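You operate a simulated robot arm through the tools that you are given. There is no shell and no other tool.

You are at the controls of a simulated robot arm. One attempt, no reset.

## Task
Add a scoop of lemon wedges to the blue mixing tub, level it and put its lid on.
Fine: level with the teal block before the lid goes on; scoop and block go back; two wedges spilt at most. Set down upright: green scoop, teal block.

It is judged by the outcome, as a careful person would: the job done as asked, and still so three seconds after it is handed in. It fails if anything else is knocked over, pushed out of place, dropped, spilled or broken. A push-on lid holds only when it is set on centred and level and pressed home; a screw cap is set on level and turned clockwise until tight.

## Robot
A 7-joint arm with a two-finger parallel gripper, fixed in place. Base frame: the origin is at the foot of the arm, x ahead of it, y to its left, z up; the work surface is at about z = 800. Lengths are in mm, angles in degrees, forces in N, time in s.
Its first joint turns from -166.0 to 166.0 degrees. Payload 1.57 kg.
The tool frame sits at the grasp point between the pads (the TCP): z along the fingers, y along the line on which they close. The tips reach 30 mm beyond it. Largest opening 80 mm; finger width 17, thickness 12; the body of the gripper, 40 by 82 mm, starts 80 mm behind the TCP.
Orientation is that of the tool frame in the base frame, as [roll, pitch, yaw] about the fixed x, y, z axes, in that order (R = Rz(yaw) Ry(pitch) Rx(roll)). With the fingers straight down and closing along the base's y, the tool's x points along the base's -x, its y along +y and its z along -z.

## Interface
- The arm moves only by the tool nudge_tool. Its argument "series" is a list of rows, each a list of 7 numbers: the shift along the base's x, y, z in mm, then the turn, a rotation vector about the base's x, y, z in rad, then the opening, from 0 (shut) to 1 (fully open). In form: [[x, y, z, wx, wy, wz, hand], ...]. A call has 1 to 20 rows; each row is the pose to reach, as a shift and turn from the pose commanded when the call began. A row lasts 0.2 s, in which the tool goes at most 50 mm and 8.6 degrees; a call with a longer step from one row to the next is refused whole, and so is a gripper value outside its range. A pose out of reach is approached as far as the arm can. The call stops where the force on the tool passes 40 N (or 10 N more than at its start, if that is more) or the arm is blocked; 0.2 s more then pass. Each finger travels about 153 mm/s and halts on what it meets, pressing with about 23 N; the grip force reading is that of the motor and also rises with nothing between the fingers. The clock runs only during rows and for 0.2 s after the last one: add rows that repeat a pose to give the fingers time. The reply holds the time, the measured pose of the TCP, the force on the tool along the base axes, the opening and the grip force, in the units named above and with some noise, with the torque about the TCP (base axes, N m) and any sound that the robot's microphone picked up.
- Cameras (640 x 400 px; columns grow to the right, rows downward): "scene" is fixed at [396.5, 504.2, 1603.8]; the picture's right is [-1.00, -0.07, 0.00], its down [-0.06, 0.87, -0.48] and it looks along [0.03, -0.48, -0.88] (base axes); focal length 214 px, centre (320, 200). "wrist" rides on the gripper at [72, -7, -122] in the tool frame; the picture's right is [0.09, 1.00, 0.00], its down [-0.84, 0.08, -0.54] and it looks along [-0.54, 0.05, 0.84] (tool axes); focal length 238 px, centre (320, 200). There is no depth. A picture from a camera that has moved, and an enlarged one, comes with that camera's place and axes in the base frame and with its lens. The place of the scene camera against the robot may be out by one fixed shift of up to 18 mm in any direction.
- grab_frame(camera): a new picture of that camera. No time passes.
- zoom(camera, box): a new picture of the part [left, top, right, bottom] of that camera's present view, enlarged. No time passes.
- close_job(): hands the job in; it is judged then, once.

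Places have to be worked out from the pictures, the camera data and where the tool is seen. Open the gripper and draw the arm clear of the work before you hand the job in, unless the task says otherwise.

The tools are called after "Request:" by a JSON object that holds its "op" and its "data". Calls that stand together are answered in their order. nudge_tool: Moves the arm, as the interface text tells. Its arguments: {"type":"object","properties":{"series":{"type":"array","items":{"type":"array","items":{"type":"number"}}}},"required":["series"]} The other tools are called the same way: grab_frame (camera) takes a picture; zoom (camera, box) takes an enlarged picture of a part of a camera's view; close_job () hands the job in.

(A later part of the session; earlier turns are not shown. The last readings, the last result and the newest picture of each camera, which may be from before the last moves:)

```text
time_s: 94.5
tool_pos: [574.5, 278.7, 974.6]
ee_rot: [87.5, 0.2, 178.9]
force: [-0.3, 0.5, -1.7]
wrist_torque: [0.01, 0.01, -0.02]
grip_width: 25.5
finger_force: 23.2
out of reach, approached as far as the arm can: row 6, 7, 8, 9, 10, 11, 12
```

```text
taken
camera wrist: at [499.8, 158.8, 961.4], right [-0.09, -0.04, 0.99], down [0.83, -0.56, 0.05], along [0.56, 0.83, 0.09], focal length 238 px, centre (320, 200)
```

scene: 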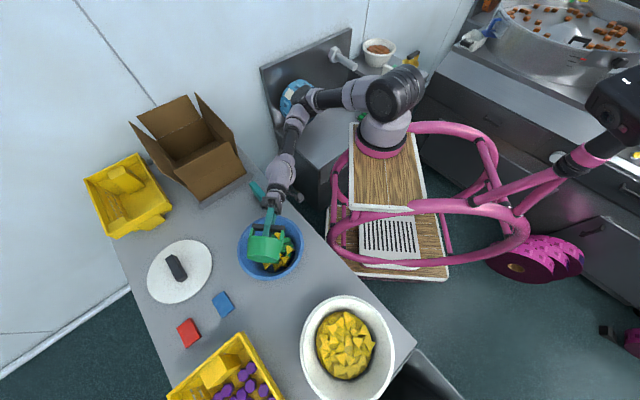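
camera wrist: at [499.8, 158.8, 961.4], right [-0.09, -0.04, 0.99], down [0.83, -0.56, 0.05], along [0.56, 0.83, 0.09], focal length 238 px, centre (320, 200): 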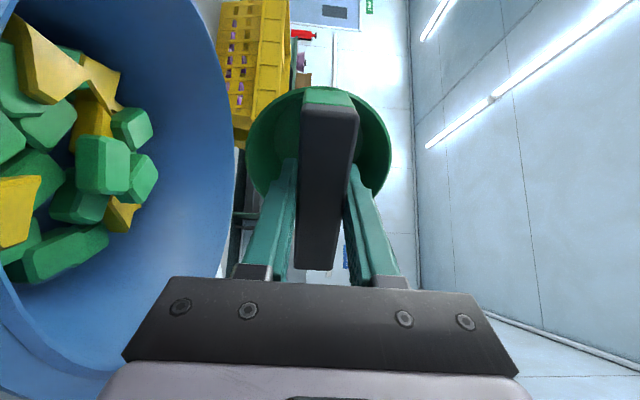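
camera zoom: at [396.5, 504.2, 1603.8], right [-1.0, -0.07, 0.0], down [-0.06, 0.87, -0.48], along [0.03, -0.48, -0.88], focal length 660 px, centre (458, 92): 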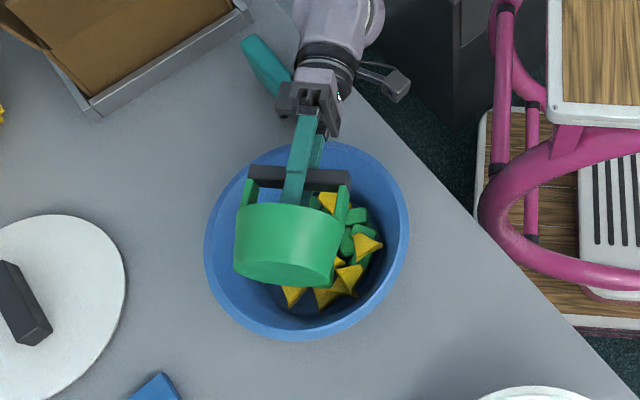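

The arm is at its limit near 92° here. Let me check whether the cup is already empty.

Request:
{"op": "zoom", "data": {"camera": "wrist", "box": [230, 80, 400, 210]}}

Request:
{"op": "zoom", "data": {"camera": "wrist", "box": [0, 0, 240, 300]}}

```text
3.08 times, centred on (315, 145) of wrist
camera zoom: at [499.8, 158.8, 961.4], right [-0.09, -0.04, 0.99], down [0.83, -0.56, 0.05], along [0.56, 0.83, 0.09], focal length 733 px, centre (335, 369)
```

zoom: 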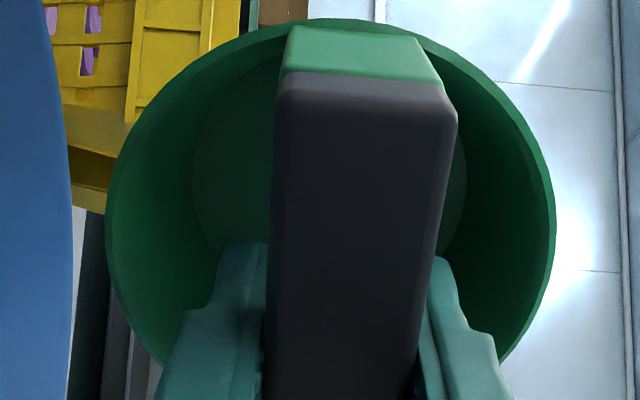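

```text
1.33 times, centred on (120, 150) of wrist
camera zoom: at [499.8, 158.8, 961.4], right [-0.09, -0.04, 0.99], down [0.83, -0.56, 0.05], along [0.56, 0.83, 0.09], focal length 318 px, centre (587, 267)
```

zoom: 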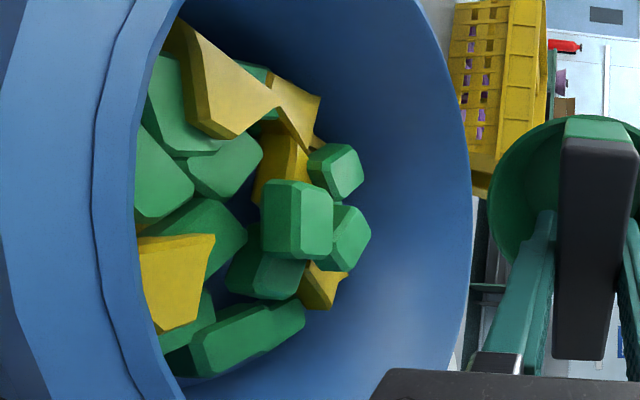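

The cup looks empty and the tub shows wedges among the green chunks. I'll rotate the scoop back in steps, checking how the commanded pose responds.

Request:
{"op": "nudge_tool", "data": {"series": [[0, 5, 3, -0.1, 0.003, 0, 0], [0, 10, 6, -0.2, 0.006, 0, 0], [0, 15, 9, -0.3, 0.009, 0, 0], [0, 20, 12, -0.4, 0.012, 0, 0], [0, 24, 14, -0.5, 0.015, 0, 0], [0, 25, 15, -0.58, 0.017, 0, 0], [0, 25, 15, -0.58, 0.017, 0, 0]]}}

```text
time_s: 96.0
tool_pos: [575.4, 303.4, 986.5]
ee_rot: [120.6, -0.4, 178.8]
force: [0.1, 0.7, -1.2]
wrist_torque: [-0.01, -0.02, -0.02]
grip_width: 25.3
finger_force: 23.1
```

The commanded pose follows the reached one; it's now at 59° tilt. I'll finish un-tilting, rise, and inspect.

Request:
{"op": "nudge_tool", "data": {"series": [[0, 0, 6, -0.12, 0.002, 0, 0], [0, 0, 12, -0.24, 0.005, 0, 0], [0, 0, 18, -0.36, 0.007, 0, 0], [0, 0, 24, -0.48, 0.01, 0, 0], [0, 0, 30, -0.6, 0.012, 0, 0], [0, 0, 36, -0.72, 0.014, 0, 0], [0, 0, 42, -0.84, 0.017, 0, 0], [0, 0, 46, -0.95, 0.019, 0, 0], [0, 0, 48, -1.037, 0.021, 0, 0], [0, 0, 48, -1.037, 0.021, 0, 0]]}}

Request:
{"op": "grab_frame", "data": {"camera": "wrist"}}

Request:
{"op": "zoom", "data": {"camera": "wrist", "box": [240, 80, 400, 210]}}

Request:
{"op": "grab_frame", "data": {"camera": "scene"}}

```text
time_s: 98.2
tool_pos: [575.9, 300.9, 1034.3]
ee_rot: [-179.9, -0.2, 178.6]
force: [-0.8, 0.4, -0.2]
wrist_torque: [0.01, 0.0, 0.02]
grip_width: 25.6
finger_force: 23.2
```

```text
taken
camera wrist: at [503.0, 298.2, 1157.4], right [-0.07, 1.0, 0.0], down [0.84, 0.06, 0.54], along [0.54, 0.03, -0.84], focal length 238 px, centre (320, 200)
```

wrist: 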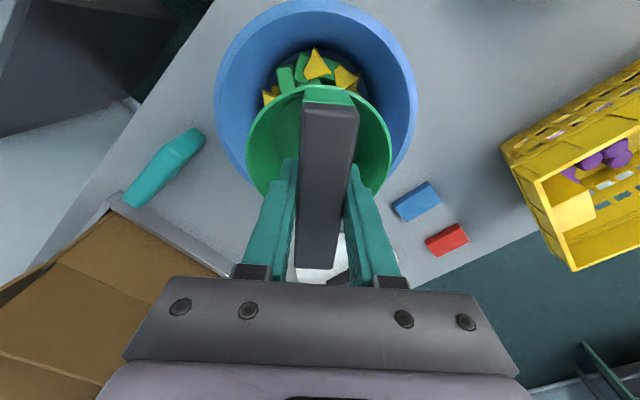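

```text
3.08 times, centred on (320, 145) of wrist
camera zoom: at [503.0, 298.2, 1157.4], right [-0.07, 1.0, 0.0], down [0.84, 0.06, 0.54], along [0.54, 0.03, -0.84], focal length 733 px, centre (320, 369)
```

zoom: 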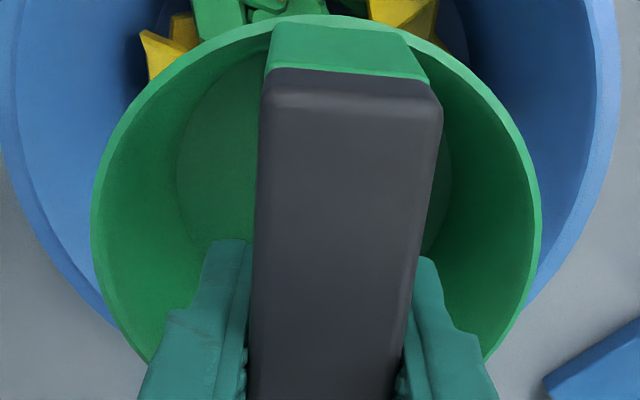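

```text
taken
```

scene: 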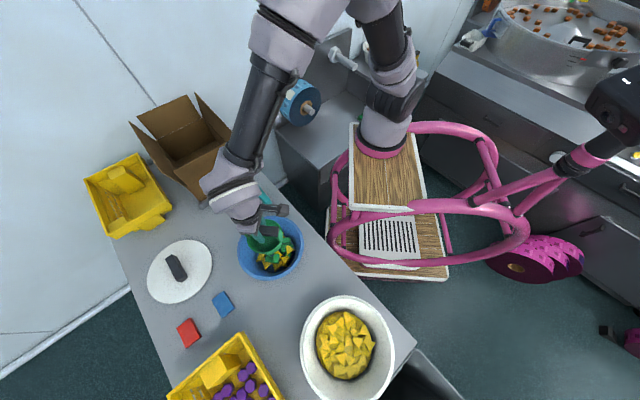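

The scoop is empty and no wedges are on the table. I'll carry the scoop back over its home position with the original yaw.

Request:
{"op": "nudge_tool", "data": {"series": [[-5, 1, 0, 0, 0, 0.03, 0], [-20, 6, 0, 0, 0, 0.09, 0], [-42, 12, 0, 0, 0, 0.18, 0], [-66, 19, 0, 0, 0, 0.28, 0], [-90, 26, 0, 0, 0, 0.38, 0], [-114, 33, 0, 0, 0, 0.48, 0], [-138, 39, 0, 0, 0, 0.58, 0], [-160, 46, 0, 0, 0, 0.67, 0], [-178, 51, 0, 0, 0, 0.74, 0], [-189, 53, 0, 0, 0, 0.79, 0], [-193, 53, 0, 0, 0, 0.806, 0], [-193, 53, 0, 0, 0, 0.806, 0]]}}

Request:
{"op": "nudge_tool", "data": {"series": [[0, 0, -10, 0, 0, 0, 0], [0, 0, -30, 0, 0, 0, 0], [0, 0, -50, 0, 0, 0, 0], [0, 0, -70, 0, 0, 0, 0], [0, 0, -90, 0, 0, 0, 0], [0, 0, -105, 0, 0, 0, 0], [0, 0, -110, 0, 0, 0, 0], [0, 0, -110, 0, 0, 0, 0]]}}

Request:
{"op": "grab_frame", "data": {"camera": "wrist"}}

```text
time_s: 100.8
tool_pos: [381.2, 355.4, 1033.8]
ee_rot: [-179.9, -0.1, -135.2]
force: [-0.6, 0.0, -1.1]
wrist_torque: [-0.02, 0.0, -0.01]
grip_width: 25.5
finger_force: 23.4
```

```text
time_s: 102.7
tool_pos: [382.0, 354.6, 924.1]
ee_rot: [-179.9, -0.2, -135.1]
force: [-0.7, -0.5, -0.7]
wrist_torque: [0.04, 0.0, -0.02]
grip_width: 25.7
finger_force: 23.1
```

```text
taken
camera wrist: at [334.8, 300.5, 1046.0], right [-0.77, 0.64, 0.0], down [0.54, 0.65, 0.54], along [0.35, 0.41, -0.84], focal length 238 px, centre (320, 200)
```

wrist: 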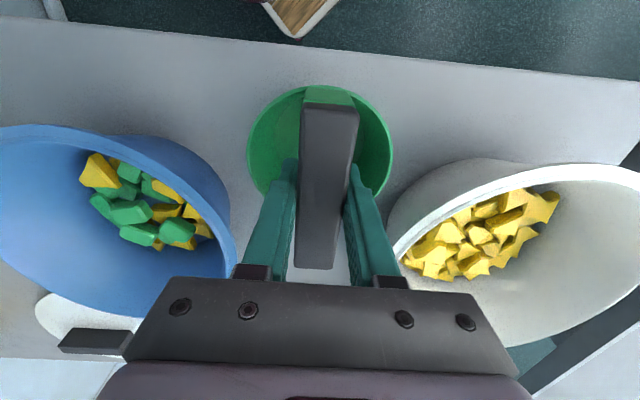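

Over home. The bar may have slipped a few millimetres lower in the grip, so I'll lower gently and feel for the table.

Request:
{"op": "nudge_tool", "data": {"series": [[0, 0, -8, 0, 0, 0, 0], [0, 0, -18, 0, 0, 0, 0], [0, 0, -26, 0, 0, 0, 0], [0, 0, -31, 0, 0, 0, 0], [0, 0, -31, 0, 0, 0, 0]]}}

Request:
{"op": "nudge_tool", "data": {"series": [[0, 0, -1.5, 0, 0, 0, 0], [0, 0, -3, 0, 0, 0, 0], [0, 0, -4.5, 0, 0, 0, 0], [0, 0, -4.5, 0, 0, 0, 0]]}}

```text
time_s: 103.8
tool_pos: [380.9, 355.0, 891.7]
ee_rot: [-180.0, -0.1, -135.2]
force: [-0.5, 0.3, -0.3]
wrist_torque: [0.04, 0.01, 0.05]
grip_width: 25.4
finger_force: 22.9
```

```text
time_s: 104.8
tool_pos: [380.8, 354.5, 889.0]
ee_rot: [-179.8, 0.0, -135.2]
force: [-0.2, -0.3, -0.5]
wrist_torque: [-0.02, 0.01, -0.03]
grip_width: 25.4
finger_force: 22.6
```

Request:
{"op": "nudge_tool", "data": {"series": [[0, 0, -1, 0, 0, 0, 0], [0, 0, -2, 0, 0, 0, 0], [0, 0, -3, 0, 0, 0, 0], [0, 0, -3, 0, 0, 0, 0]]}}

Request:
{"op": "nudge_tool", "data": {"series": [[0, 0, -1, 0, 0, 0, 0], [0, 0, -2, 0, 0, 0, 0], [0, 0, -3, 0, 0, 0, 0], [0, 0, -3, 0, 0, 0, 0]]}}

```text
time_s: 105.8
tool_pos: [381.6, 354.0, 886.5]
ee_rot: [-179.9, -0.1, -135.2]
force: [-1.2, 0.6, -1.0]
wrist_torque: [-0.01, -0.04, -0.04]
grip_width: 25.3
finger_force: 23.0
```

```text
time_s: 106.8
tool_pos: [382.0, 355.2, 883.2]
ee_rot: [-179.9, -0.1, -135.2]
force: [-0.9, -5.9, 17.5]
wrist_torque: [0.12, -0.1, -0.03]
grip_width: 25.0
finger_force: 23.1
```

It's on the table (17 N contact at z≈883). I'll ease the pressure and open the fingers, then rise straight up.

Request:
{"op": "nudge_tool", "data": {"series": [[0, 0, 1.5, 0, 0, 0, 0], [0, 0, 1.5, 0, 0, 0, 0.4], [0, 0, 1.5, 0, 0, 0, 0.6], [0, 0, 1.5, 0, 0, 0, 0.65], [0, 0, 1.5, 0, 0, 0, 0.65], [0, 0, 8, 0, 0, 0, 0.65], [0, 0, 20, 0, 0, 0, 0.65], [0, 0, 40, 0, 0, 0, 0.65], [0, 0, 75, 0, 0, 0, 0.65], [0, 0, 110, 0, 0, 0, 0.65], [0, 0, 110, 0, 0, 0, 0.65]]}}

Request:
{"op": "grab_frame", "data": {"camera": "wrist"}}

```text
time_s: 109.2
tool_pos: [382.4, 354.8, 990.0]
ee_rot: [-179.9, -0.1, -135.3]
force: [-0.5, 0.2, -0.2]
wrist_torque: [0.0, -0.02, 0.06]
grip_width: 52.1
finger_force: 0.1
```

```text
taken
camera wrist: at [335.9, 301.3, 1113.0], right [-0.77, 0.64, 0.0], down [0.54, 0.65, 0.54], along [0.35, 0.41, -0.84], focal length 238 px, centre (320, 200)
```

wrist: 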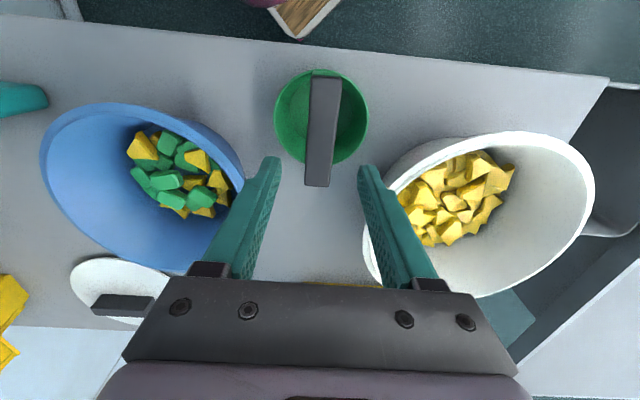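

The scoop stands upright at home. Now I'll move over the tub and look at the contents before fetching the block.

Request:
{"op": "nudge_tool", "data": {"series": [[10, -3, 20, 0, 0, -0.02, 1], [40, -12, 40, 0, 0, -0.08, 1], [75, -24, 60, 0, 0, -0.14, 1], [115, -38, 80, 0, 0, -0.2, 1], [150, -50, 100, 0, 0, -0.26, 1], [170, -58, 110, 0, 0, -0.29, 1], [175, -60, 110, 0, 0, -0.29, 1], [175, -60, 110, 0, 0, -0.29, 1]]}}

Request:
{"op": "grab_frame", "data": {"camera": "wrist"}}

Request:
{"op": "zoom", "data": {"camera": "wrist", "box": [220, 0, 420, 180]}}

Request:
{"op": "grab_frame", "data": {"camera": "scene"}}

```text
time_s: 111.0
tool_pos: [554.8, 294.9, 1104.2]
ee_rot: [-179.9, -0.1, -151.8]
force: [0.1, 0.1, -0.1]
wrist_torque: [-0.01, 0.02, 0.0]
grip_width: 80.0
finger_force: 0.1
```

```text
taken
camera wrist: at [494.1, 256.1, 1226.6], right [-0.55, 0.83, 0.0], down [0.7, 0.46, 0.54], along [0.45, 0.3, -0.84], focal length 238 px, centre (320, 200)
```

wrist: 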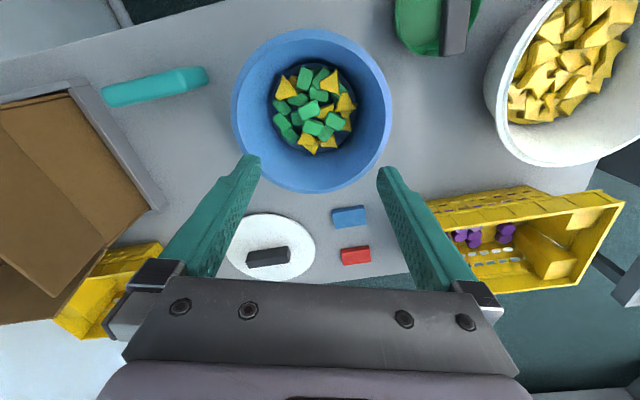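

```text
2.22 times, centred on (320, 90) of wrist
camera zoom: at [494.1, 256.1, 1226.6], right [-0.55, 0.83, 0.0], down [0.7, 0.46, 0.54], along [0.45, 0.3, -0.84], focal length 530 px, centre (320, 444)
```

zoom: 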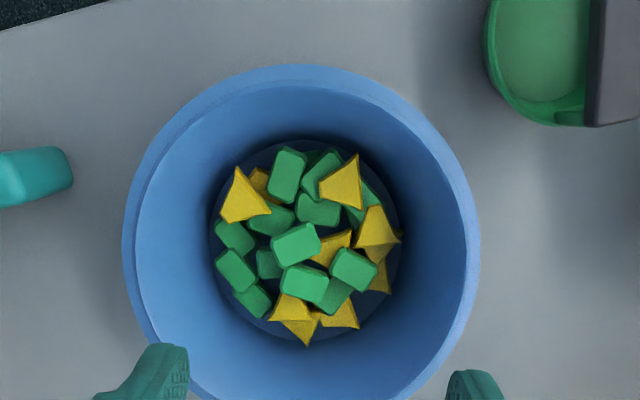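

```text
taken
```

scene: 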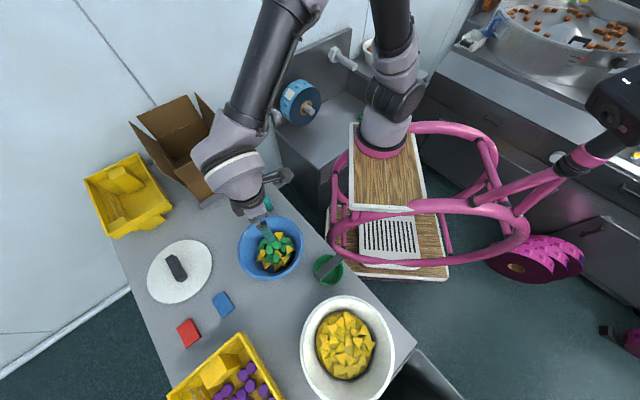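

There are about 8–9 wedges among the green chunks in the tub, a slightly uneven heap, and nothing spilled. Next I'll go over the teal block with the tool yawed along its length for a close look.

Request:
{"op": "nudge_tool", "data": {"series": [[8, -16, -5, 0, 0, -0.14, 1], [18, -34, -10, 0, 0, -0.28, 1], [28, -54, -15, 0, 0, -0.42, 1], [40, -74, -20, 0, 0, -0.56, 1], [52, -94, -30, 0, 0, -0.7, 1], [64, -114, -40, 0, 0, -0.84, 1], [76, -134, -50, 0, 0, -0.98, 1], [88, -154, -60, 0, 0, -1.12, 1], [100, -174, -70, 0, 0, -1.26, 1], [110, -194, -80, 0, 0, -1.4, 1], [116, -213, -85, 0, 0, -1.4, 1], [116, -213, -85, 0, 0, -1.4, 1]]}}

Request:
{"op": "grab_frame", "data": {"camera": "wrist"}}

Request:
{"op": "zoom", "data": {"camera": "scene", "box": [210, 150, 330, 260]}}

```text
time_s: 113.7
tool_pos: [672.7, 80.5, 1017.9]
ee_rot: [-179.9, 0.0, 128.0]
force: [0.0, -0.6, 0.2]
wrist_torque: [-0.01, -0.02, -0.01]
grip_width: 79.9
finger_force: 0.1
```

```text
taken
camera wrist: at [623.1, 134.5, 1140.4], right [0.73, 0.69, 0.0], down [0.58, -0.61, 0.54], along [0.37, -0.39, -0.84], focal length 238 px, centre (320, 200)
```

wrist: 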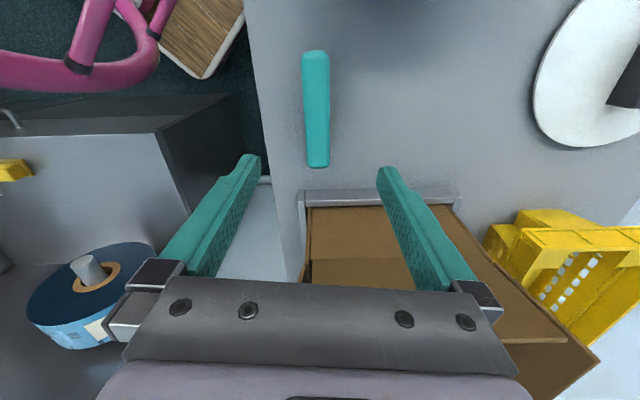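

```text
3.64 times, centred on (270, 205) of scene
camera zoom: at [396.5, 504.2, 1603.8], right [-1.0, -0.07, 0.0], down [-0.06, 0.87, -0.48], along [0.03, -0.48, -0.88], focal length 780 px, centre (502, 182)
```

zoom: 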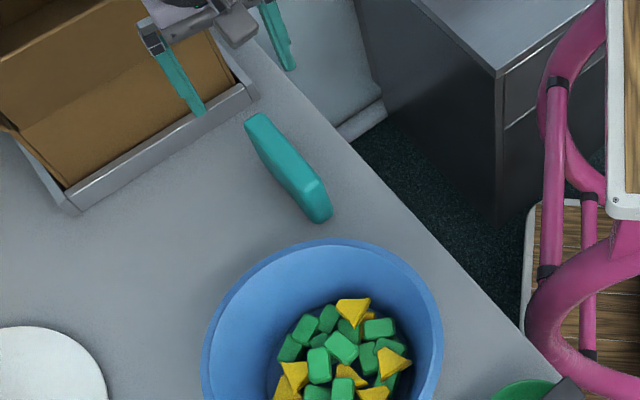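

Request:
{"op": "zoom", "data": {"camera": "wrist", "box": [260, 30, 380, 190]}}

Request:
{"op": "zoom", "data": {"camera": "scene", "box": [245, 170, 285, 215]}}

```text
2.50 times, centred on (320, 110) of wrist
camera zoom: at [623.1, 134.5, 1140.4], right [0.73, 0.69, 0.0], down [0.58, -0.61, 0.54], along [0.37, -0.39, -0.84], focal length 596 px, centre (320, 425)
```

zoom: 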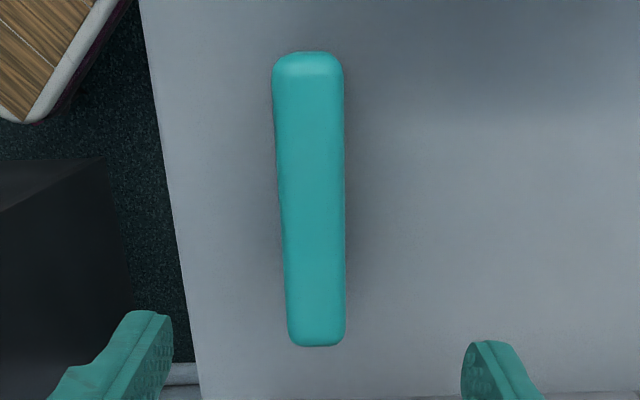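

```text
8.89 times, centred on (265, 192) of scene
camera zoom: at [396.5, 504.2, 1603.8], right [-1.0, -0.07, 0.0], down [-0.06, 0.87, -0.48], along [0.03, -0.48, -0.88], focal length 1906 px, centre (809, 267)
```

zoom: 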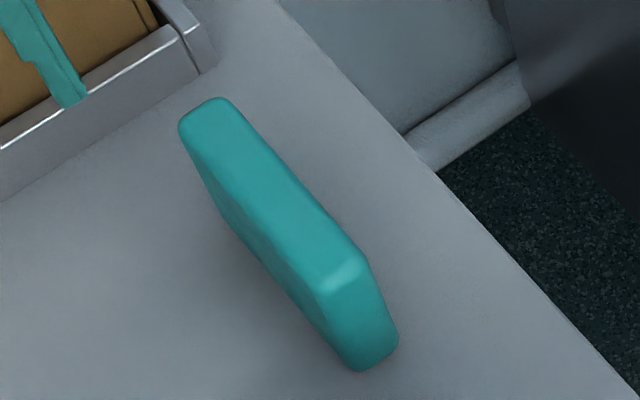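

The block stands on its long edge: about 120 long × 28 thick × 60 tall (top z≈860), centred near (669,80), axis at about -45°. I'll align the yaw and descend partway.

Request:
{"op": "nudge_tool", "data": {"series": [[-1, 0, -20, 0, 0, 0.06, 1], [-3, -1, -45, 0, 0, 0.122, 1], [-3, -1, -70, 0, 0, 0.122, 1], [-3, -1, -90, 0, 0, 0.122, 1], [-3, -1, -90, 0, 0, 0.122, 1]]}}

Request:
{"op": "zoom", "data": {"camera": "wrist", "box": [220, 40, 420, 260]}}

```text
time_s: 114.8
tool_pos: [668.8, 79.1, 927.1]
ee_rot: [-180.0, -0.1, 135.0]
force: [0.3, -0.7, -0.6]
wrist_torque: [0.02, 0.01, 0.0]
grip_width: 80.1
finger_force: 0.0
```

```text
1.82 times, centred on (320, 150) of wrist
camera zoom: at [611.9, 125.8, 1049.5], right [0.64, 0.77, 0.0], down [0.65, -0.54, 0.54], along [0.42, -0.35, -0.84], focal length 433 px, centre (320, 291)
```

zoom: 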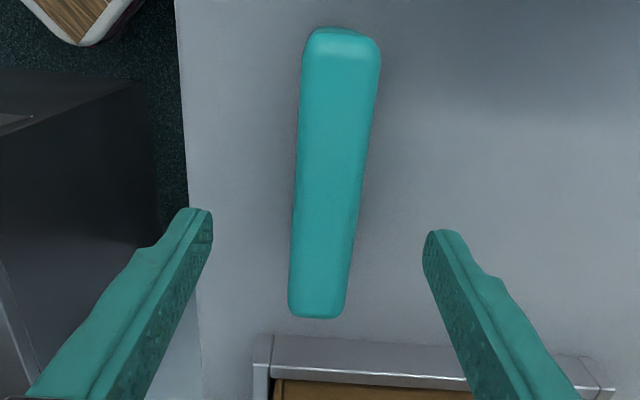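

Aligned. The block centre is at about (672,80.4), so I'll shift 3 mm, descend to grasp height, and close.

Request:
{"op": "nudge_tool", "data": {"series": [[3, 1, -20, 0, 0, 0, 1], [3, 1, -45, 0, 0, 0, 1], [3, 1, -70, 0, 0, 0, 1], [3, 1, -84, 0, 0, 0, 1], [3, 1, -84, 0, 0, 0, 1]]}}

Request:
{"op": "grab_frame", "data": {"camera": "wrist"}}

```text
time_s: 116.0
tool_pos: [671.0, 82.8, 842.0]
ee_rot: [-179.9, -0.1, 134.9]
force: [-0.3, 0.0, 0.3]
wrist_torque: [0.01, 0.03, 0.02]
grip_width: 80.3
finger_force: 0.2
```

```text
taken
camera wrist: at [615.3, 129.7, 963.8], right [0.64, 0.77, 0.0], down [0.65, -0.54, 0.54], along [0.41, -0.35, -0.84], focal length 238 px, centre (320, 200)
```

wrist: 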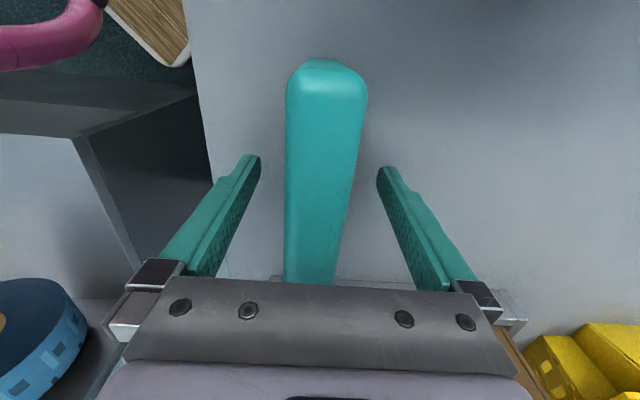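

Request:
{"op": "nudge_tool", "data": {"series": [[0, 0, 0, 0, 0, 0, 0.5], [0, 0, 0, 0, 0, 0, 0], [0, 0, 0, 0, 0, 0, 0], [0, 0, 0, 0, 0, 0, 0], [0, 0, 0, 0, 0, 0, 0]]}}

Request:
{"op": "nudge_tool", "data": {"series": [[0, 0, 1, 0, 0, 0, 0], [0, 0, 3, 0, 0, 0, 0], [0, 0, 6, 0, 0, 0, 0], [0, 0, 10, 0, 0, 0, 0], [0, 0, 15, 0, 0, 0, 0], [0, 0, 20, 0, 0, 0, 0]]}}

Request:
{"op": "grab_frame", "data": {"camera": "wrist"}}

Request:
{"op": "zoom", "data": {"camera": "scene", "box": [210, 150, 330, 260]}}

```text
time_s: 117.2
tool_pos: [671.3, 82.5, 842.0]
ee_rot: [-179.9, 0.0, 135.0]
force: [0.8, 0.1, -0.1]
wrist_torque: [0.0, -0.02, -0.02]
grip_width: 27.8
finger_force: 22.7
```

```text
time_s: 118.7
tool_pos: [674.7, 81.8, 865.4]
ee_rot: [-179.8, -0.1, 134.9]
force: [1.0, 0.4, -0.4]
wrist_torque: [-0.01, 0.01, 0.02]
grip_width: 27.8
finger_force: 22.8
```

```text
taken
camera wrist: at [618.4, 129.5, 986.8], right [0.64, 0.77, 0.0], down [0.65, -0.54, 0.54], along [0.41, -0.35, -0.84], focal length 238 px, centre (320, 200)
```

wrist: 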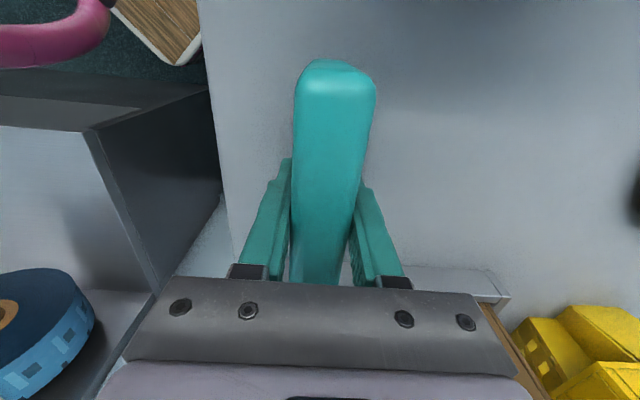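

```text
3.64 times, centred on (270, 205) of scene
camera zoom: at [396.5, 504.2, 1603.8], right [-1.0, -0.07, 0.0], down [-0.06, 0.87, -0.48], along [0.03, -0.48, -0.88], focal length 780 px, centre (502, 182)
```

zoom: 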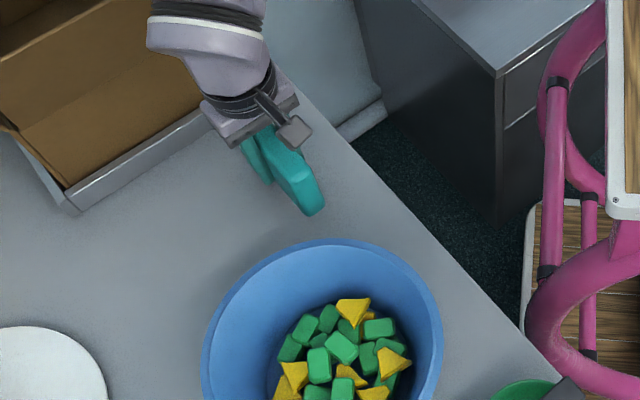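

The block is held (27.8 mm). I'll lift it to clear the tub rim and carry it over the tub.

Request:
{"op": "nudge_tool", "data": {"series": [[0, 0, 10, 0, 0, 0, 0], [0, 0, 30, 0, 0, 0, 0], [0, 0, 55, 0, 0, 0, 0], [0, 0, 80, 0, 0, 0, 0], [0, 0, 98, 0, 0, 0, 0], [0, 0, 105, 0, 0, 0, 0], [0, 0, 105, 0, 0, 0, 0]]}}

Request:
{"op": "nudge_tool", "data": {"series": [[-2, 5, 0, 0, 0, 0, 0], [-8, 18, 0, 0, 0, 0, 0], [-16, 38, 0, 0, 0, 0, 0], [-26, 62, 0, 0, 0, 0, 0], [-37, 86, 0, 0, 0, 0, 0], [-47, 110, 0, 0, 0, 0, 0], [-57, 134, 0, 0, 0, 0, 0], [-68, 158, 0, 0, 0, 0, 0], [-78, 181, 0, 0, 0, 0, 0], [-87, 200, 0, 0, 0, 0, 0], [-93, 214, 0, 0, 0, 0, 0], [-95, 219, 0, 0, 0, 0, 0], [-95, 219, 0, 0, 0, 0, 0]]}}

Request:
{"op": "grab_frame", "data": {"camera": "wrist"}}

Request:
{"op": "zoom", "data": {"camera": "scene", "box": [210, 170, 340, 300]}}

```text
time_s: 120.2
tool_pos: [671.0, 81.8, 969.5]
ee_rot: [-179.9, -0.1, 135.0]
force: [-1.0, 0.4, -1.7]
wrist_torque: [-0.02, -0.02, 0.01]
grip_width: 27.9
finger_force: 23.1
```

```text
time_s: 123.0
tool_pos: [577.5, 301.2, 969.5]
ee_rot: [-180.0, 0.0, 135.0]
force: [-0.3, -0.4, -1.3]
wrist_torque: [-0.02, -0.01, 0.0]
grip_width: 27.8
finger_force: 22.7
```

```text
taken
camera wrist: at [522.6, 347.3, 1091.4], right [0.64, 0.77, 0.0], down [0.65, -0.54, 0.54], along [0.41, -0.35, -0.84], focal length 238 px, centre (320, 200)
```

wrist: 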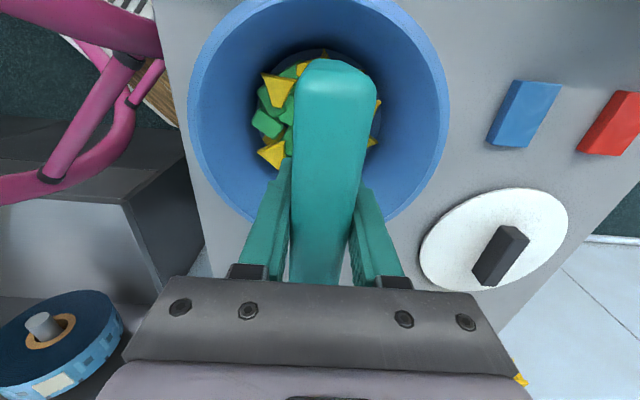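

```text
3.08 times, centred on (275, 235) of scene
camera zoom: at [396.5, 504.2, 1603.8], right [-1.0, -0.07, 0.0], down [-0.06, 0.87, -0.48], along [0.03, -0.48, -0.88], focal length 660 px, centre (458, 92)
```

zoom: 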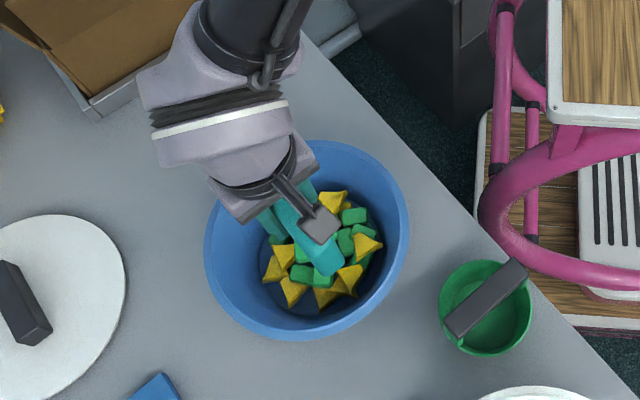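

Centred over the tub. I'll lower the block until it touches the top of the heap, watching the force.

Request:
{"op": "nudge_tool", "data": {"series": [[0, 0, -10, 0, 0, 0, 0], [0, 0, -25, 0, 0, 0, 0], [0, 0, -42, 0, 0, 0, 0], [0, 0, -56, 0, 0, 0, 0], [0, 0, -64, 0, 0, 0, 0], [0, 0, -64, 0, 0, 0, 0]]}}

Request:
{"op": "nudge_tool", "data": {"series": [[0, 0, -2, 0, 0, 0, 0], [0, 0, -4, 0, 0, 0, 0], [0, 0, -6, 0, 0, 0, 0], [0, 0, -8, 0, 0, 0, 0], [0, 0, -10, 0, 0, 0, 0], [0, 0, -10, 0, 0, 0, 0]]}}

Request:
{"op": "zoom", "data": {"camera": "scene", "box": [220, 190, 320, 290]}}

```text
time_s: 124.5
tool_pos: [579.6, 301.2, 907.1]
ee_rot: [-179.9, -0.1, 135.0]
force: [0.7, 0.5, -1.5]
wrist_torque: [-0.02, -0.03, 0.01]
grip_width: 27.8
finger_force: 23.5
```

```text
time_s: 125.8
tool_pos: [577.2, 300.6, 895.9]
ee_rot: [-180.0, -0.1, 135.0]
force: [-0.3, 0.7, -1.8]
wrist_torque: [-0.02, -0.01, -0.01]
grip_width: 27.6
finger_force: 23.4
```

```text
4.00 times, centred on (270, 240) of scene
camera zoom: at [396.5, 504.2, 1603.8], right [-1.0, -0.07, 0.0], down [-0.06, 0.87, -0.48], along [0.03, -0.48, -0.88], focal length 858 px, centre (520, 40)
```

zoom: 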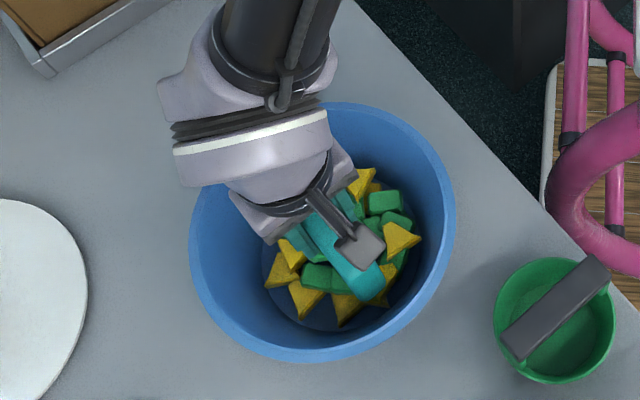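

Request:
{"op": "nudge_tool", "data": {"series": [[0, 0, -2, 0, 0, 0, 0], [0, 0, -4, 0, 0, 0, 0], [0, 0, -6, 0, 0, 0, 0], [0, 0, -8, 0, 0, 0, 0], [0, 0, -8, 0, 0, 0, 0]]}}

Request:
{"op": "nudge_tool", "data": {"series": [[0, 0, -2, 0, 0, 0, 0], [0, 0, -4, 0, 0, 0, 0], [0, 0, -6, 0, 0, 0, 0], [0, 0, -8, 0, 0, 0, 0], [0, 0, -8, 0, 0, 0, 0]]}}

Request:
{"op": "zoom", "data": {"camera": "scene", "box": [220, 190, 320, 290]}}

```text
time_s: 127.0
tool_pos: [578.8, 301.8, 886.0]
ee_rot: [-180.0, -0.1, 135.0]
force: [-0.2, 0.3, -1.4]
wrist_torque: [-0.03, -0.01, -0.03]
grip_width: 27.8
finger_force: 23.0
```

```text
time_s: 128.2
tool_pos: [579.3, 301.4, 880.2]
ee_rot: [-179.9, -0.1, 135.0]
force: [-0.2, -0.6, -0.6]
wrist_torque: [-0.02, 0.01, 0.02]
grip_width: 27.9
finger_force: 22.8
```

```text
4.00 times, centred on (270, 240) of scene
camera zoom: at [396.5, 504.2, 1603.8], right [-1.0, -0.07, 0.0], down [-0.06, 0.87, -0.48], along [0.03, -0.48, -0.88], focal length 858 px, centre (520, 40)
```

zoom: 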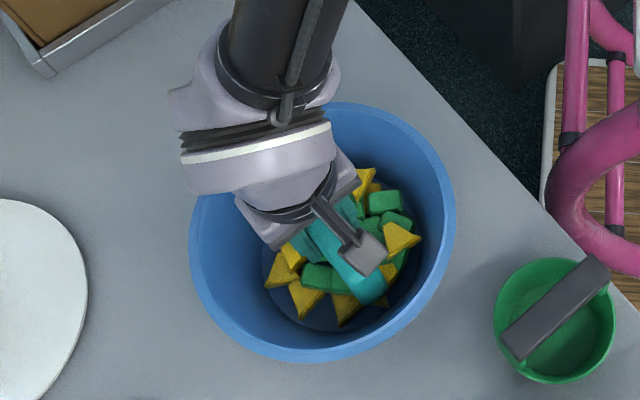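

Request:
{"op": "nudge_tool", "data": {"series": [[0, 0, -2, 0, 0, 0, 0], [0, 0, -4, 0, 0, 0, 0], [0, 0, -6, 0, 0, 0, 0], [0, 0, -6, 0, 0, 0, 0]]}}

Request:
{"op": "grab_frame", "data": {"camera": "wrist"}}

Request:
{"op": "zoom", "data": {"camera": "scene", "box": [235, 210, 315, 290]}}

```text
time_s: 129.2
tool_pos: [578.8, 301.1, 873.4]
ee_rot: [-180.0, -0.1, 135.0]
force: [-0.1, 0.4, -0.5]
wrist_torque: [0.0, 0.02, 0.01]
grip_width: 27.9
finger_force: 22.7
```

```text
taken
camera wrist: at [522.2, 348.4, 995.5], right [0.64, 0.77, 0.0], down [0.65, -0.54, 0.54], along [0.41, -0.35, -0.84], focal length 238 px, centre (320, 200)
```

wrist: 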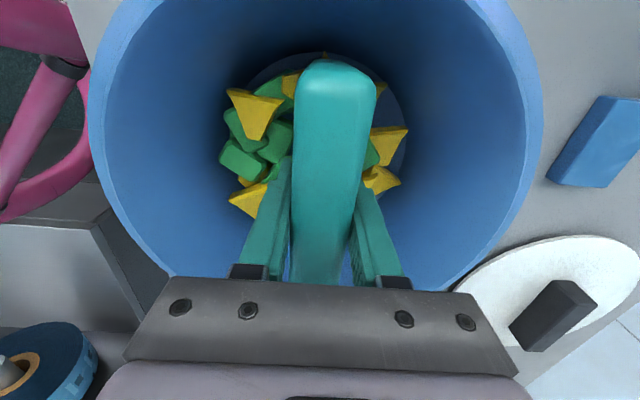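

```text
5.00 times, centred on (275, 250) of scene
camera zoom: at [396.5, 504.2, 1603.8], right [-1.0, -0.07, 0.0], down [-0.06, 0.87, -0.48], along [0.03, -0.48, -0.88], focal length 1072 px, centre (545, -50)
```

zoom: 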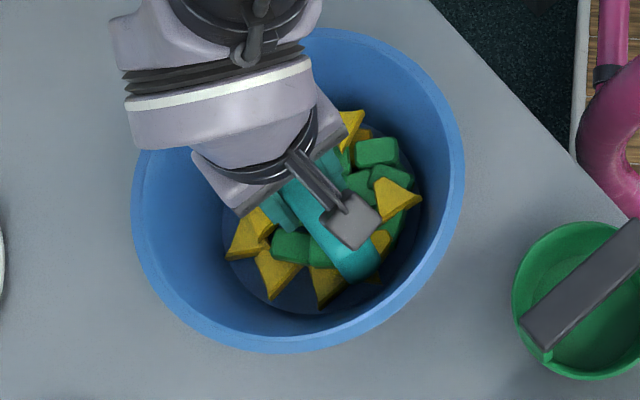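

The block is down among the pieces with only light contact (bottom at z≈831, about one layer above the floor). I'll raise it 2 mm and sweep gently across the contents both ways.

Request:
{"op": "nudge_tool", "data": {"series": [[0, 0, 2, 0, 0, 0, 0], [4, 4, 2, 0, 0, 0, 0], [9, 9, 2, 0, 0, 0, 0], [14, 14, 2, 0, 0, 0, 0], [19, 19, 2, 0, 0, 0, 0], [24, 24, 2, 0, 0, 0, 0], [28, 28, 2, 0, 0, 0, 0], [28, 28, 2, 0, 0, 0, 0], [22, 22, 2, 0, 0, 0, 0], [16, 16, 2, 0, 0, 0, 0], [10, 10, 2, 0, 0, 0, 0], [4, 4, 2, 0, 0, 0, 0], [-2, -2, 2, 0, 0, 0, 0], [-8, -8, 2, 0, 0, 0, 0], [-14, -14, 2, 0, 0, 0, 0], [-20, -20, 2, 0, 0, 0, 0], [-25, -25, 2, 0, 0, 0, 0], [-28, -28, 2, 0, 0, 0, 0], [-28, -28, 2, 0, 0, 0, 0]]}}

Request:
{"op": "grab_frame", "data": {"camera": "wrist"}}

Request:
{"op": "zoom", "data": {"camera": "scene", "box": [235, 210, 315, 290]}}

```text
time_s: 133.2
tool_pos: [549.3, 274.3, 875.4]
ee_rot: [-179.9, -0.1, 135.0]
force: [1.2, 0.2, -0.4]
wrist_torque: [0.06, -0.01, -0.1]
grip_width: 28.0
finger_force: 22.6
```

```text
taken
camera wrist: at [493.0, 320.4, 998.0], right [0.64, 0.77, 0.0], down [0.65, -0.54, 0.54], along [0.41, -0.35, -0.84], focal length 238 px, centre (320, 200)
```

wrist: 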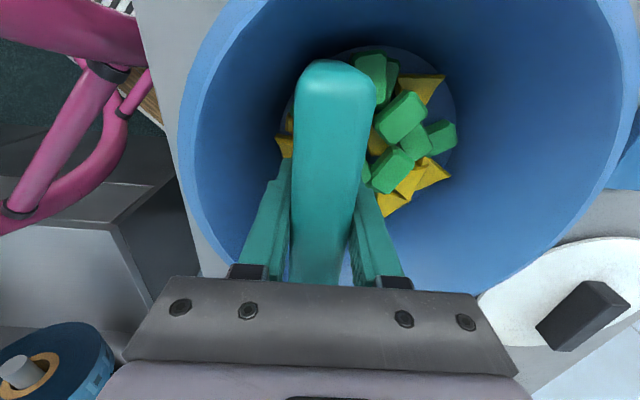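

```text
5.00 times, centred on (275, 250) of scene
camera zoom: at [396.5, 504.2, 1603.8], right [-1.0, -0.07, 0.0], down [-0.06, 0.87, -0.48], along [0.03, -0.48, -0.88], focal length 1072 px, centre (545, -50)
```

zoom: 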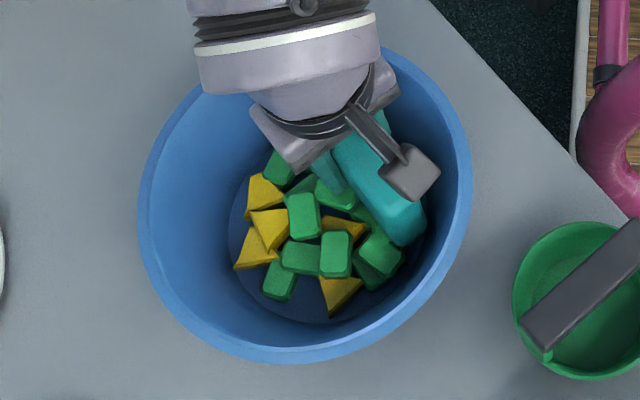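

The contents now look much flatter, but the tub shifted by a few millimetres. I'll lift the block out and inspect before doing any more.

Request:
{"op": "nudge_tool", "data": {"series": [[2, 2, 3, 0, 0, 0, 0], [4, 4, 10, 0, 0, 0, 0], [4, 4, 25, 0, 0, 0, 0], [4, 4, 45, 0, 0, 0, 0], [4, 4, 65, 0, 0, 0, 0], [4, 4, 85, 0, 0, 0, 0], [4, 4, 100, 0, 0, 0, 0], [-20, -20, 110, 0, 0, 0, 0], [-50, -50, 115, 0, 0, 0, 0], [-70, -70, 115, 0, 0, 0, 0], [-70, -70, 115, 0, 0, 0, 0]]}}

Request:
{"op": "grab_frame", "data": {"camera": "wrist"}}

Request:
{"op": "zoom", "data": {"camera": "scene", "box": [225, 200, 325, 300]}}

```text
time_s: 135.7
tool_pos: [480.0, 203.4, 992.1]
ee_rot: [-179.9, -0.2, 134.9]
force: [0.5, 0.2, -1.4]
wrist_torque: [-0.03, -0.01, 0.02]
grip_width: 27.9
finger_force: 22.8
```

```text
taken
camera wrist: at [423.4, 250.9, 1113.3], right [0.64, 0.77, 0.0], down [0.65, -0.54, 0.54], along [0.41, -0.35, -0.84], focal length 238 px, centre (320, 200)
```

wrist: 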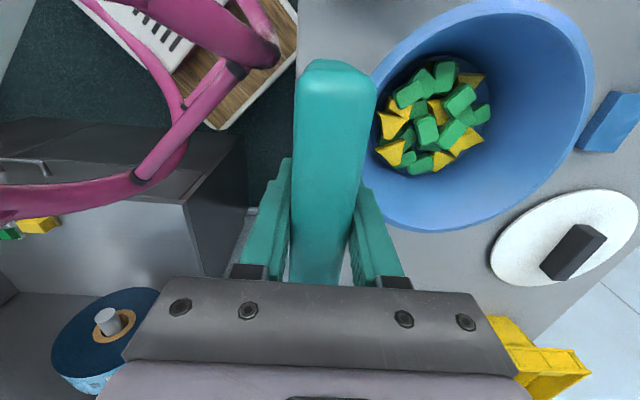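

```text
4.00 times, centred on (275, 250) of scene
camera zoom: at [396.5, 504.2, 1603.8], right [-1.0, -0.07, 0.0], down [-0.06, 0.87, -0.48], along [0.03, -0.48, -0.88], focal length 858 px, centre (500, 0)
```

zoom: 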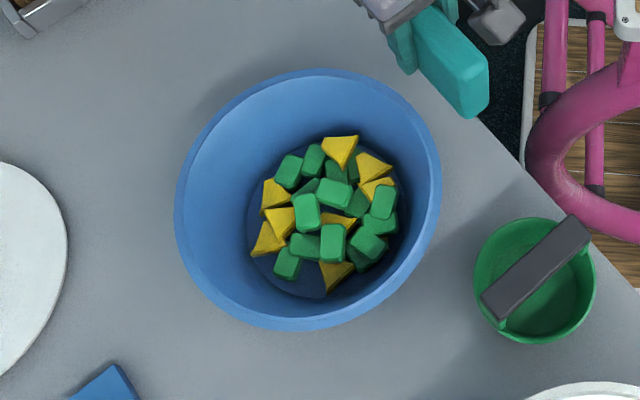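

Request:
{"op": "zoom", "data": {"camera": "wrist", "box": [360, 30, 520, 190]}}

Request:
{"op": "zoom", "data": {"camera": "scene", "box": [250, 225, 300, 275]}}

```text
2.50 times, centred on (440, 110) of wrist
camera zoom: at [423.4, 250.9, 1113.3], right [0.64, 0.77, 0.0], down [0.65, -0.54, 0.54], along [0.41, -0.35, -0.84], focal length 596 px, centre (20, 425)
```

zoom: 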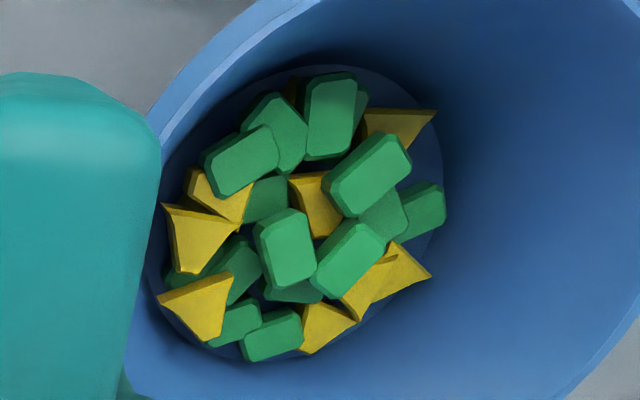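

```text
8.00 times, centred on (275, 250) of scene
camera zoom: at [396.5, 504.2, 1603.8], right [-1.0, -0.07, 0.0], down [-0.06, 0.87, -0.48], along [0.03, -0.48, -0.88], focal length 1716 px, centre (680, -200)
```

zoom: 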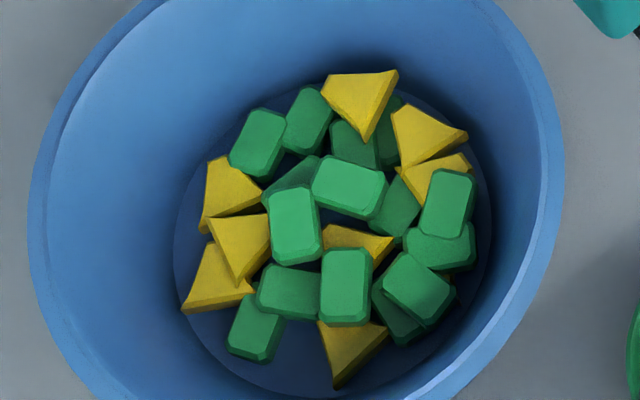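

The contents are one to two layers, slightly bunched toward the near side. I'll come back over the tub (now centred about (573,308)), and lower the block near its middle to find the surface height.

Request:
{"op": "nudge_tool", "data": {"series": [[15, 18, 0, 0, 0, 0, 0], [40, 46, 0, 0, 0, 0, 0], [65, 75, 0, 0, 0, 0, 0], [80, 92, -10, 0, 0, 0, 0], [80, 92, -35, 0, 0, 0, 0], [80, 92, -60, 0, 0, 0, 0], [80, 92, -82, 0, 0, 0, 0], [80, 92, -94, 0, 0, 0, 0], [80, 92, -100, 0, 0, 0, 0], [80, 92, -100, 0, 0, 0, 0]]}}

Request:
{"op": "nudge_tool", "data": {"series": [[0, 0, -2, 0, 0, 0, 0], [0, 0, -4, 0, 0, 0, 0], [0, 0, -6, 0, 0, 0, 0], [0, 0, -8, 0, 0, 0, 0], [0, 0, -8, 0, 0, 0, 0]]}}

Request:
{"op": "nudge_tool", "data": {"series": [[0, 0, -2, 0, 0, 0, 0], [0, 0, -4, 0, 0, 0, 0], [0, 0, -6, 0, 0, 0, 0], [0, 0, -6, 0, 0, 0, 0]]}}

Request:
{"op": "zoom", "data": {"camera": "scene", "box": [225, 200, 325, 300]}}

```text
time_s: 137.8
tool_pos: [559.2, 294.4, 890.2]
ee_rot: [-179.9, -0.1, 135.0]
force: [0.0, 0.6, -1.5]
wrist_torque: [0.01, -0.01, -0.02]
grip_width: 27.5
finger_force: 22.6
```

```text
time_s: 139.1
tool_pos: [561.4, 296.7, 880.8]
ee_rot: [-179.9, -0.1, 134.9]
force: [0.1, 0.3, -1.5]
wrist_torque: [-0.01, -0.02, -0.03]
grip_width: 27.9
finger_force: 22.6
```

```text
time_s: 140.1
tool_pos: [559.5, 295.6, 874.7]
ee_rot: [-180.0, 0.0, 135.1]
force: [-1.0, 0.2, -0.9]
wrist_torque: [-0.04, 0.02, 0.0]
grip_width: 27.9
finger_force: 23.2
```

```text
4.00 times, centred on (275, 250) of scene
camera zoom: at [396.5, 504.2, 1603.8], right [-1.0, -0.07, 0.0], down [-0.06, 0.87, -0.48], along [0.03, -0.48, -0.88], focal length 858 px, centre (500, 0)
```

zoom: 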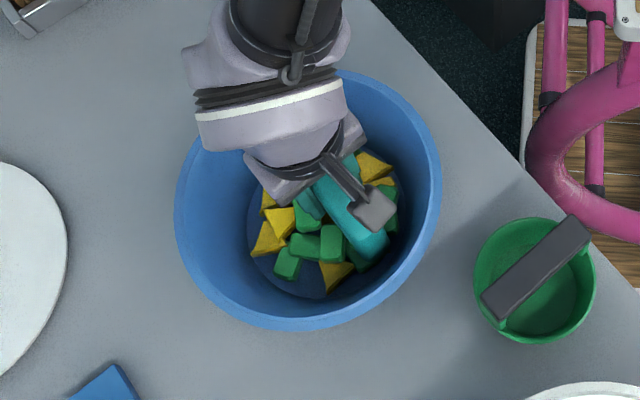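

The surface under the block is at about z 833 with very light contact. I'll do one gentle, shorter skim toward the bare side and back at this height to even it out.

Request:
{"op": "nudge_tool", "data": {"series": [[0, 0, 1, 0, 0, 0, 0], [3, 3, 1, 0, 0, 0, 0], [6, 6, 1, 0, 0, 0, 0], [10, 10, 1, 0, 0, 0, 0], [14, 14, 1, 0, 0, 0, 0], [18, 18, 1, 0, 0, 0, 0], [22, 22, 1, 0, 0, 0, 0], [26, 26, 1, 0, 0, 0, 0], [29, 29, 1, 0, 0, 0, 0], [29, 29, 1, 0, 0, 0, 0], [29, 29, 1, 0, 0, 0, 0]]}}

Request:
{"op": "zoom", "data": {"camera": "scene", "box": [225, 200, 325, 300]}}

Request:
{"op": "grab_frame", "data": {"camera": "wrist"}}

```text
time_s: 142.4
tool_pos: [590.0, 322.9, 875.9]
ee_rot: [-179.9, -0.1, 135.0]
force: [-0.4, -0.2, -1.4]
wrist_torque: [0.01, 0.02, 0.01]
grip_width: 28.0
finger_force: 24.1
```

```text
4.00 times, centred on (275, 250) of scene
camera zoom: at [396.5, 504.2, 1603.8], right [-1.0, -0.07, 0.0], down [-0.06, 0.87, -0.48], along [0.03, -0.48, -0.88], focal length 858 px, centre (500, 0)
```

zoom: 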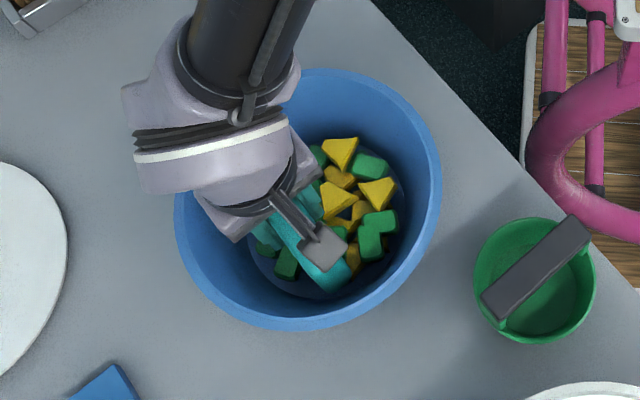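

```text
taken
camera wrist: at [533.3, 370.8, 998.2], right [0.64, 0.77, 0.0], down [0.65, -0.54, 0.54], along [0.41, -0.35, -0.84], focal length 238 px, centre (320, 200)
```

wrist: 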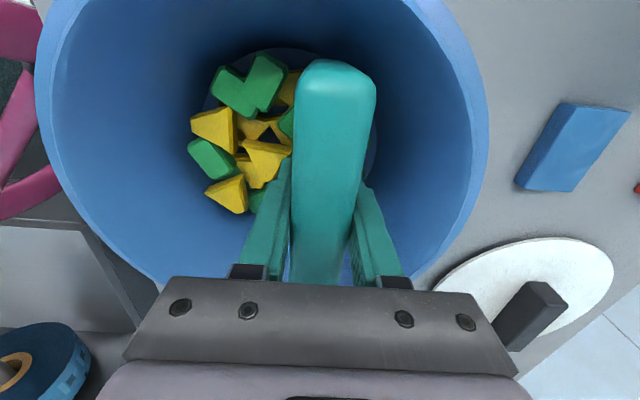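

The tub stayed put. I'll lift the block straight out and inspect the surface.

Request:
{"op": "nudge_tool", "data": {"series": [[-2, -2, 2, 0, 0, 0, 0], [-4, -4, 10, 0, 0, 0, 0], [-4, -4, 25, 0, 0, 0, 0], [-4, -4, 45, 0, 0, 0, 0], [-4, -4, 70, 0, 0, 0, 0], [-4, -4, 95, 0, 0, 0, 0], [-15, -30, 110, 0, 0, 0, 0], [-30, -65, 115, 0, 0, 0, 0], [-45, -100, 115, 0, 0, 0, 0], [-60, -130, 115, 0, 0, 0, 0], [-60, -130, 115, 0, 0, 0, 0]]}}

Request:
{"op": "zoom", "data": {"camera": "scene", "box": [225, 200, 325, 300]}}

Request:
{"op": "zoom", "data": {"camera": "scene", "box": [250, 225, 300, 275]}}

Request:
{"op": "grab_frame", "data": {"camera": "wrist"}}

```text
time_s: 144.8
tool_pos: [530.4, 194.9, 991.8]
ee_rot: [180.0, -0.1, 135.0]
force: [-0.1, -1.1, -1.2]
wrist_torque: [0.0, 0.0, 0.03]
grip_width: 27.8
finger_force: 22.8
```

```text
4.00 times, centred on (275, 250) of scene
camera zoom: at [396.5, 504.2, 1603.8], right [-1.0, -0.07, 0.0], down [-0.06, 0.87, -0.48], along [0.03, -0.48, -0.88], focal length 858 px, centre (500, 0)
```

zoom: 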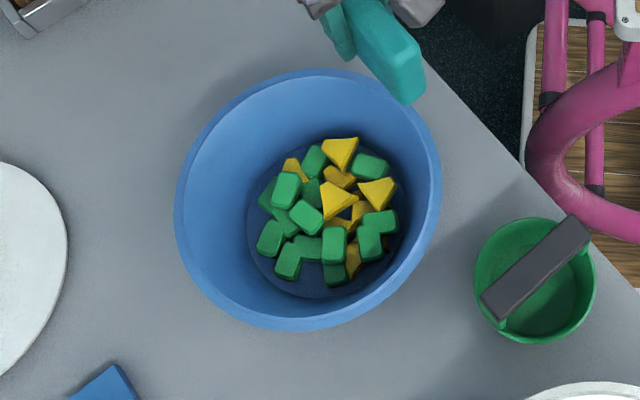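

```text
8.00 times, centred on (275, 250) of scene
camera zoom: at [396.5, 504.2, 1603.8], right [-1.0, -0.07, 0.0], down [-0.06, 0.87, -0.48], along [0.03, -0.48, -0.88], focal length 1716 px, centre (680, -200)
```

zoom: 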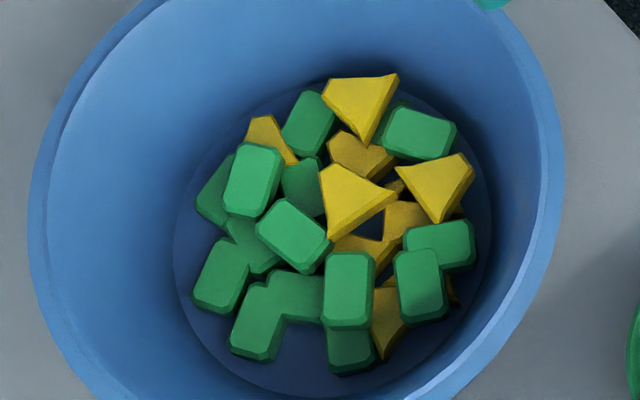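

```text
taken
camera wrist: at [474.3, 242.7, 1113.9], right [0.64, 0.77, 0.0], down [0.65, -0.54, 0.54], along [0.42, -0.35, -0.84], focal length 238 px, centre (320, 200)
```

wrist: 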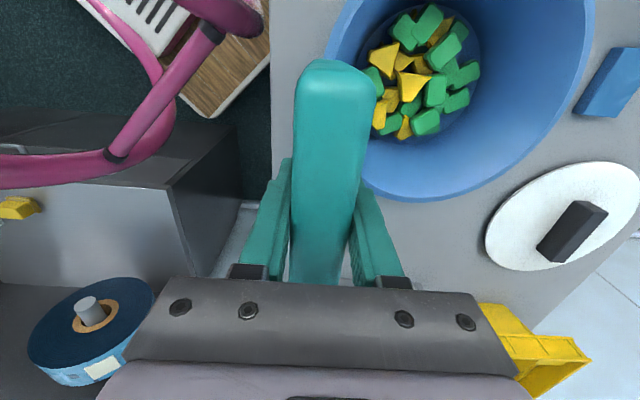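

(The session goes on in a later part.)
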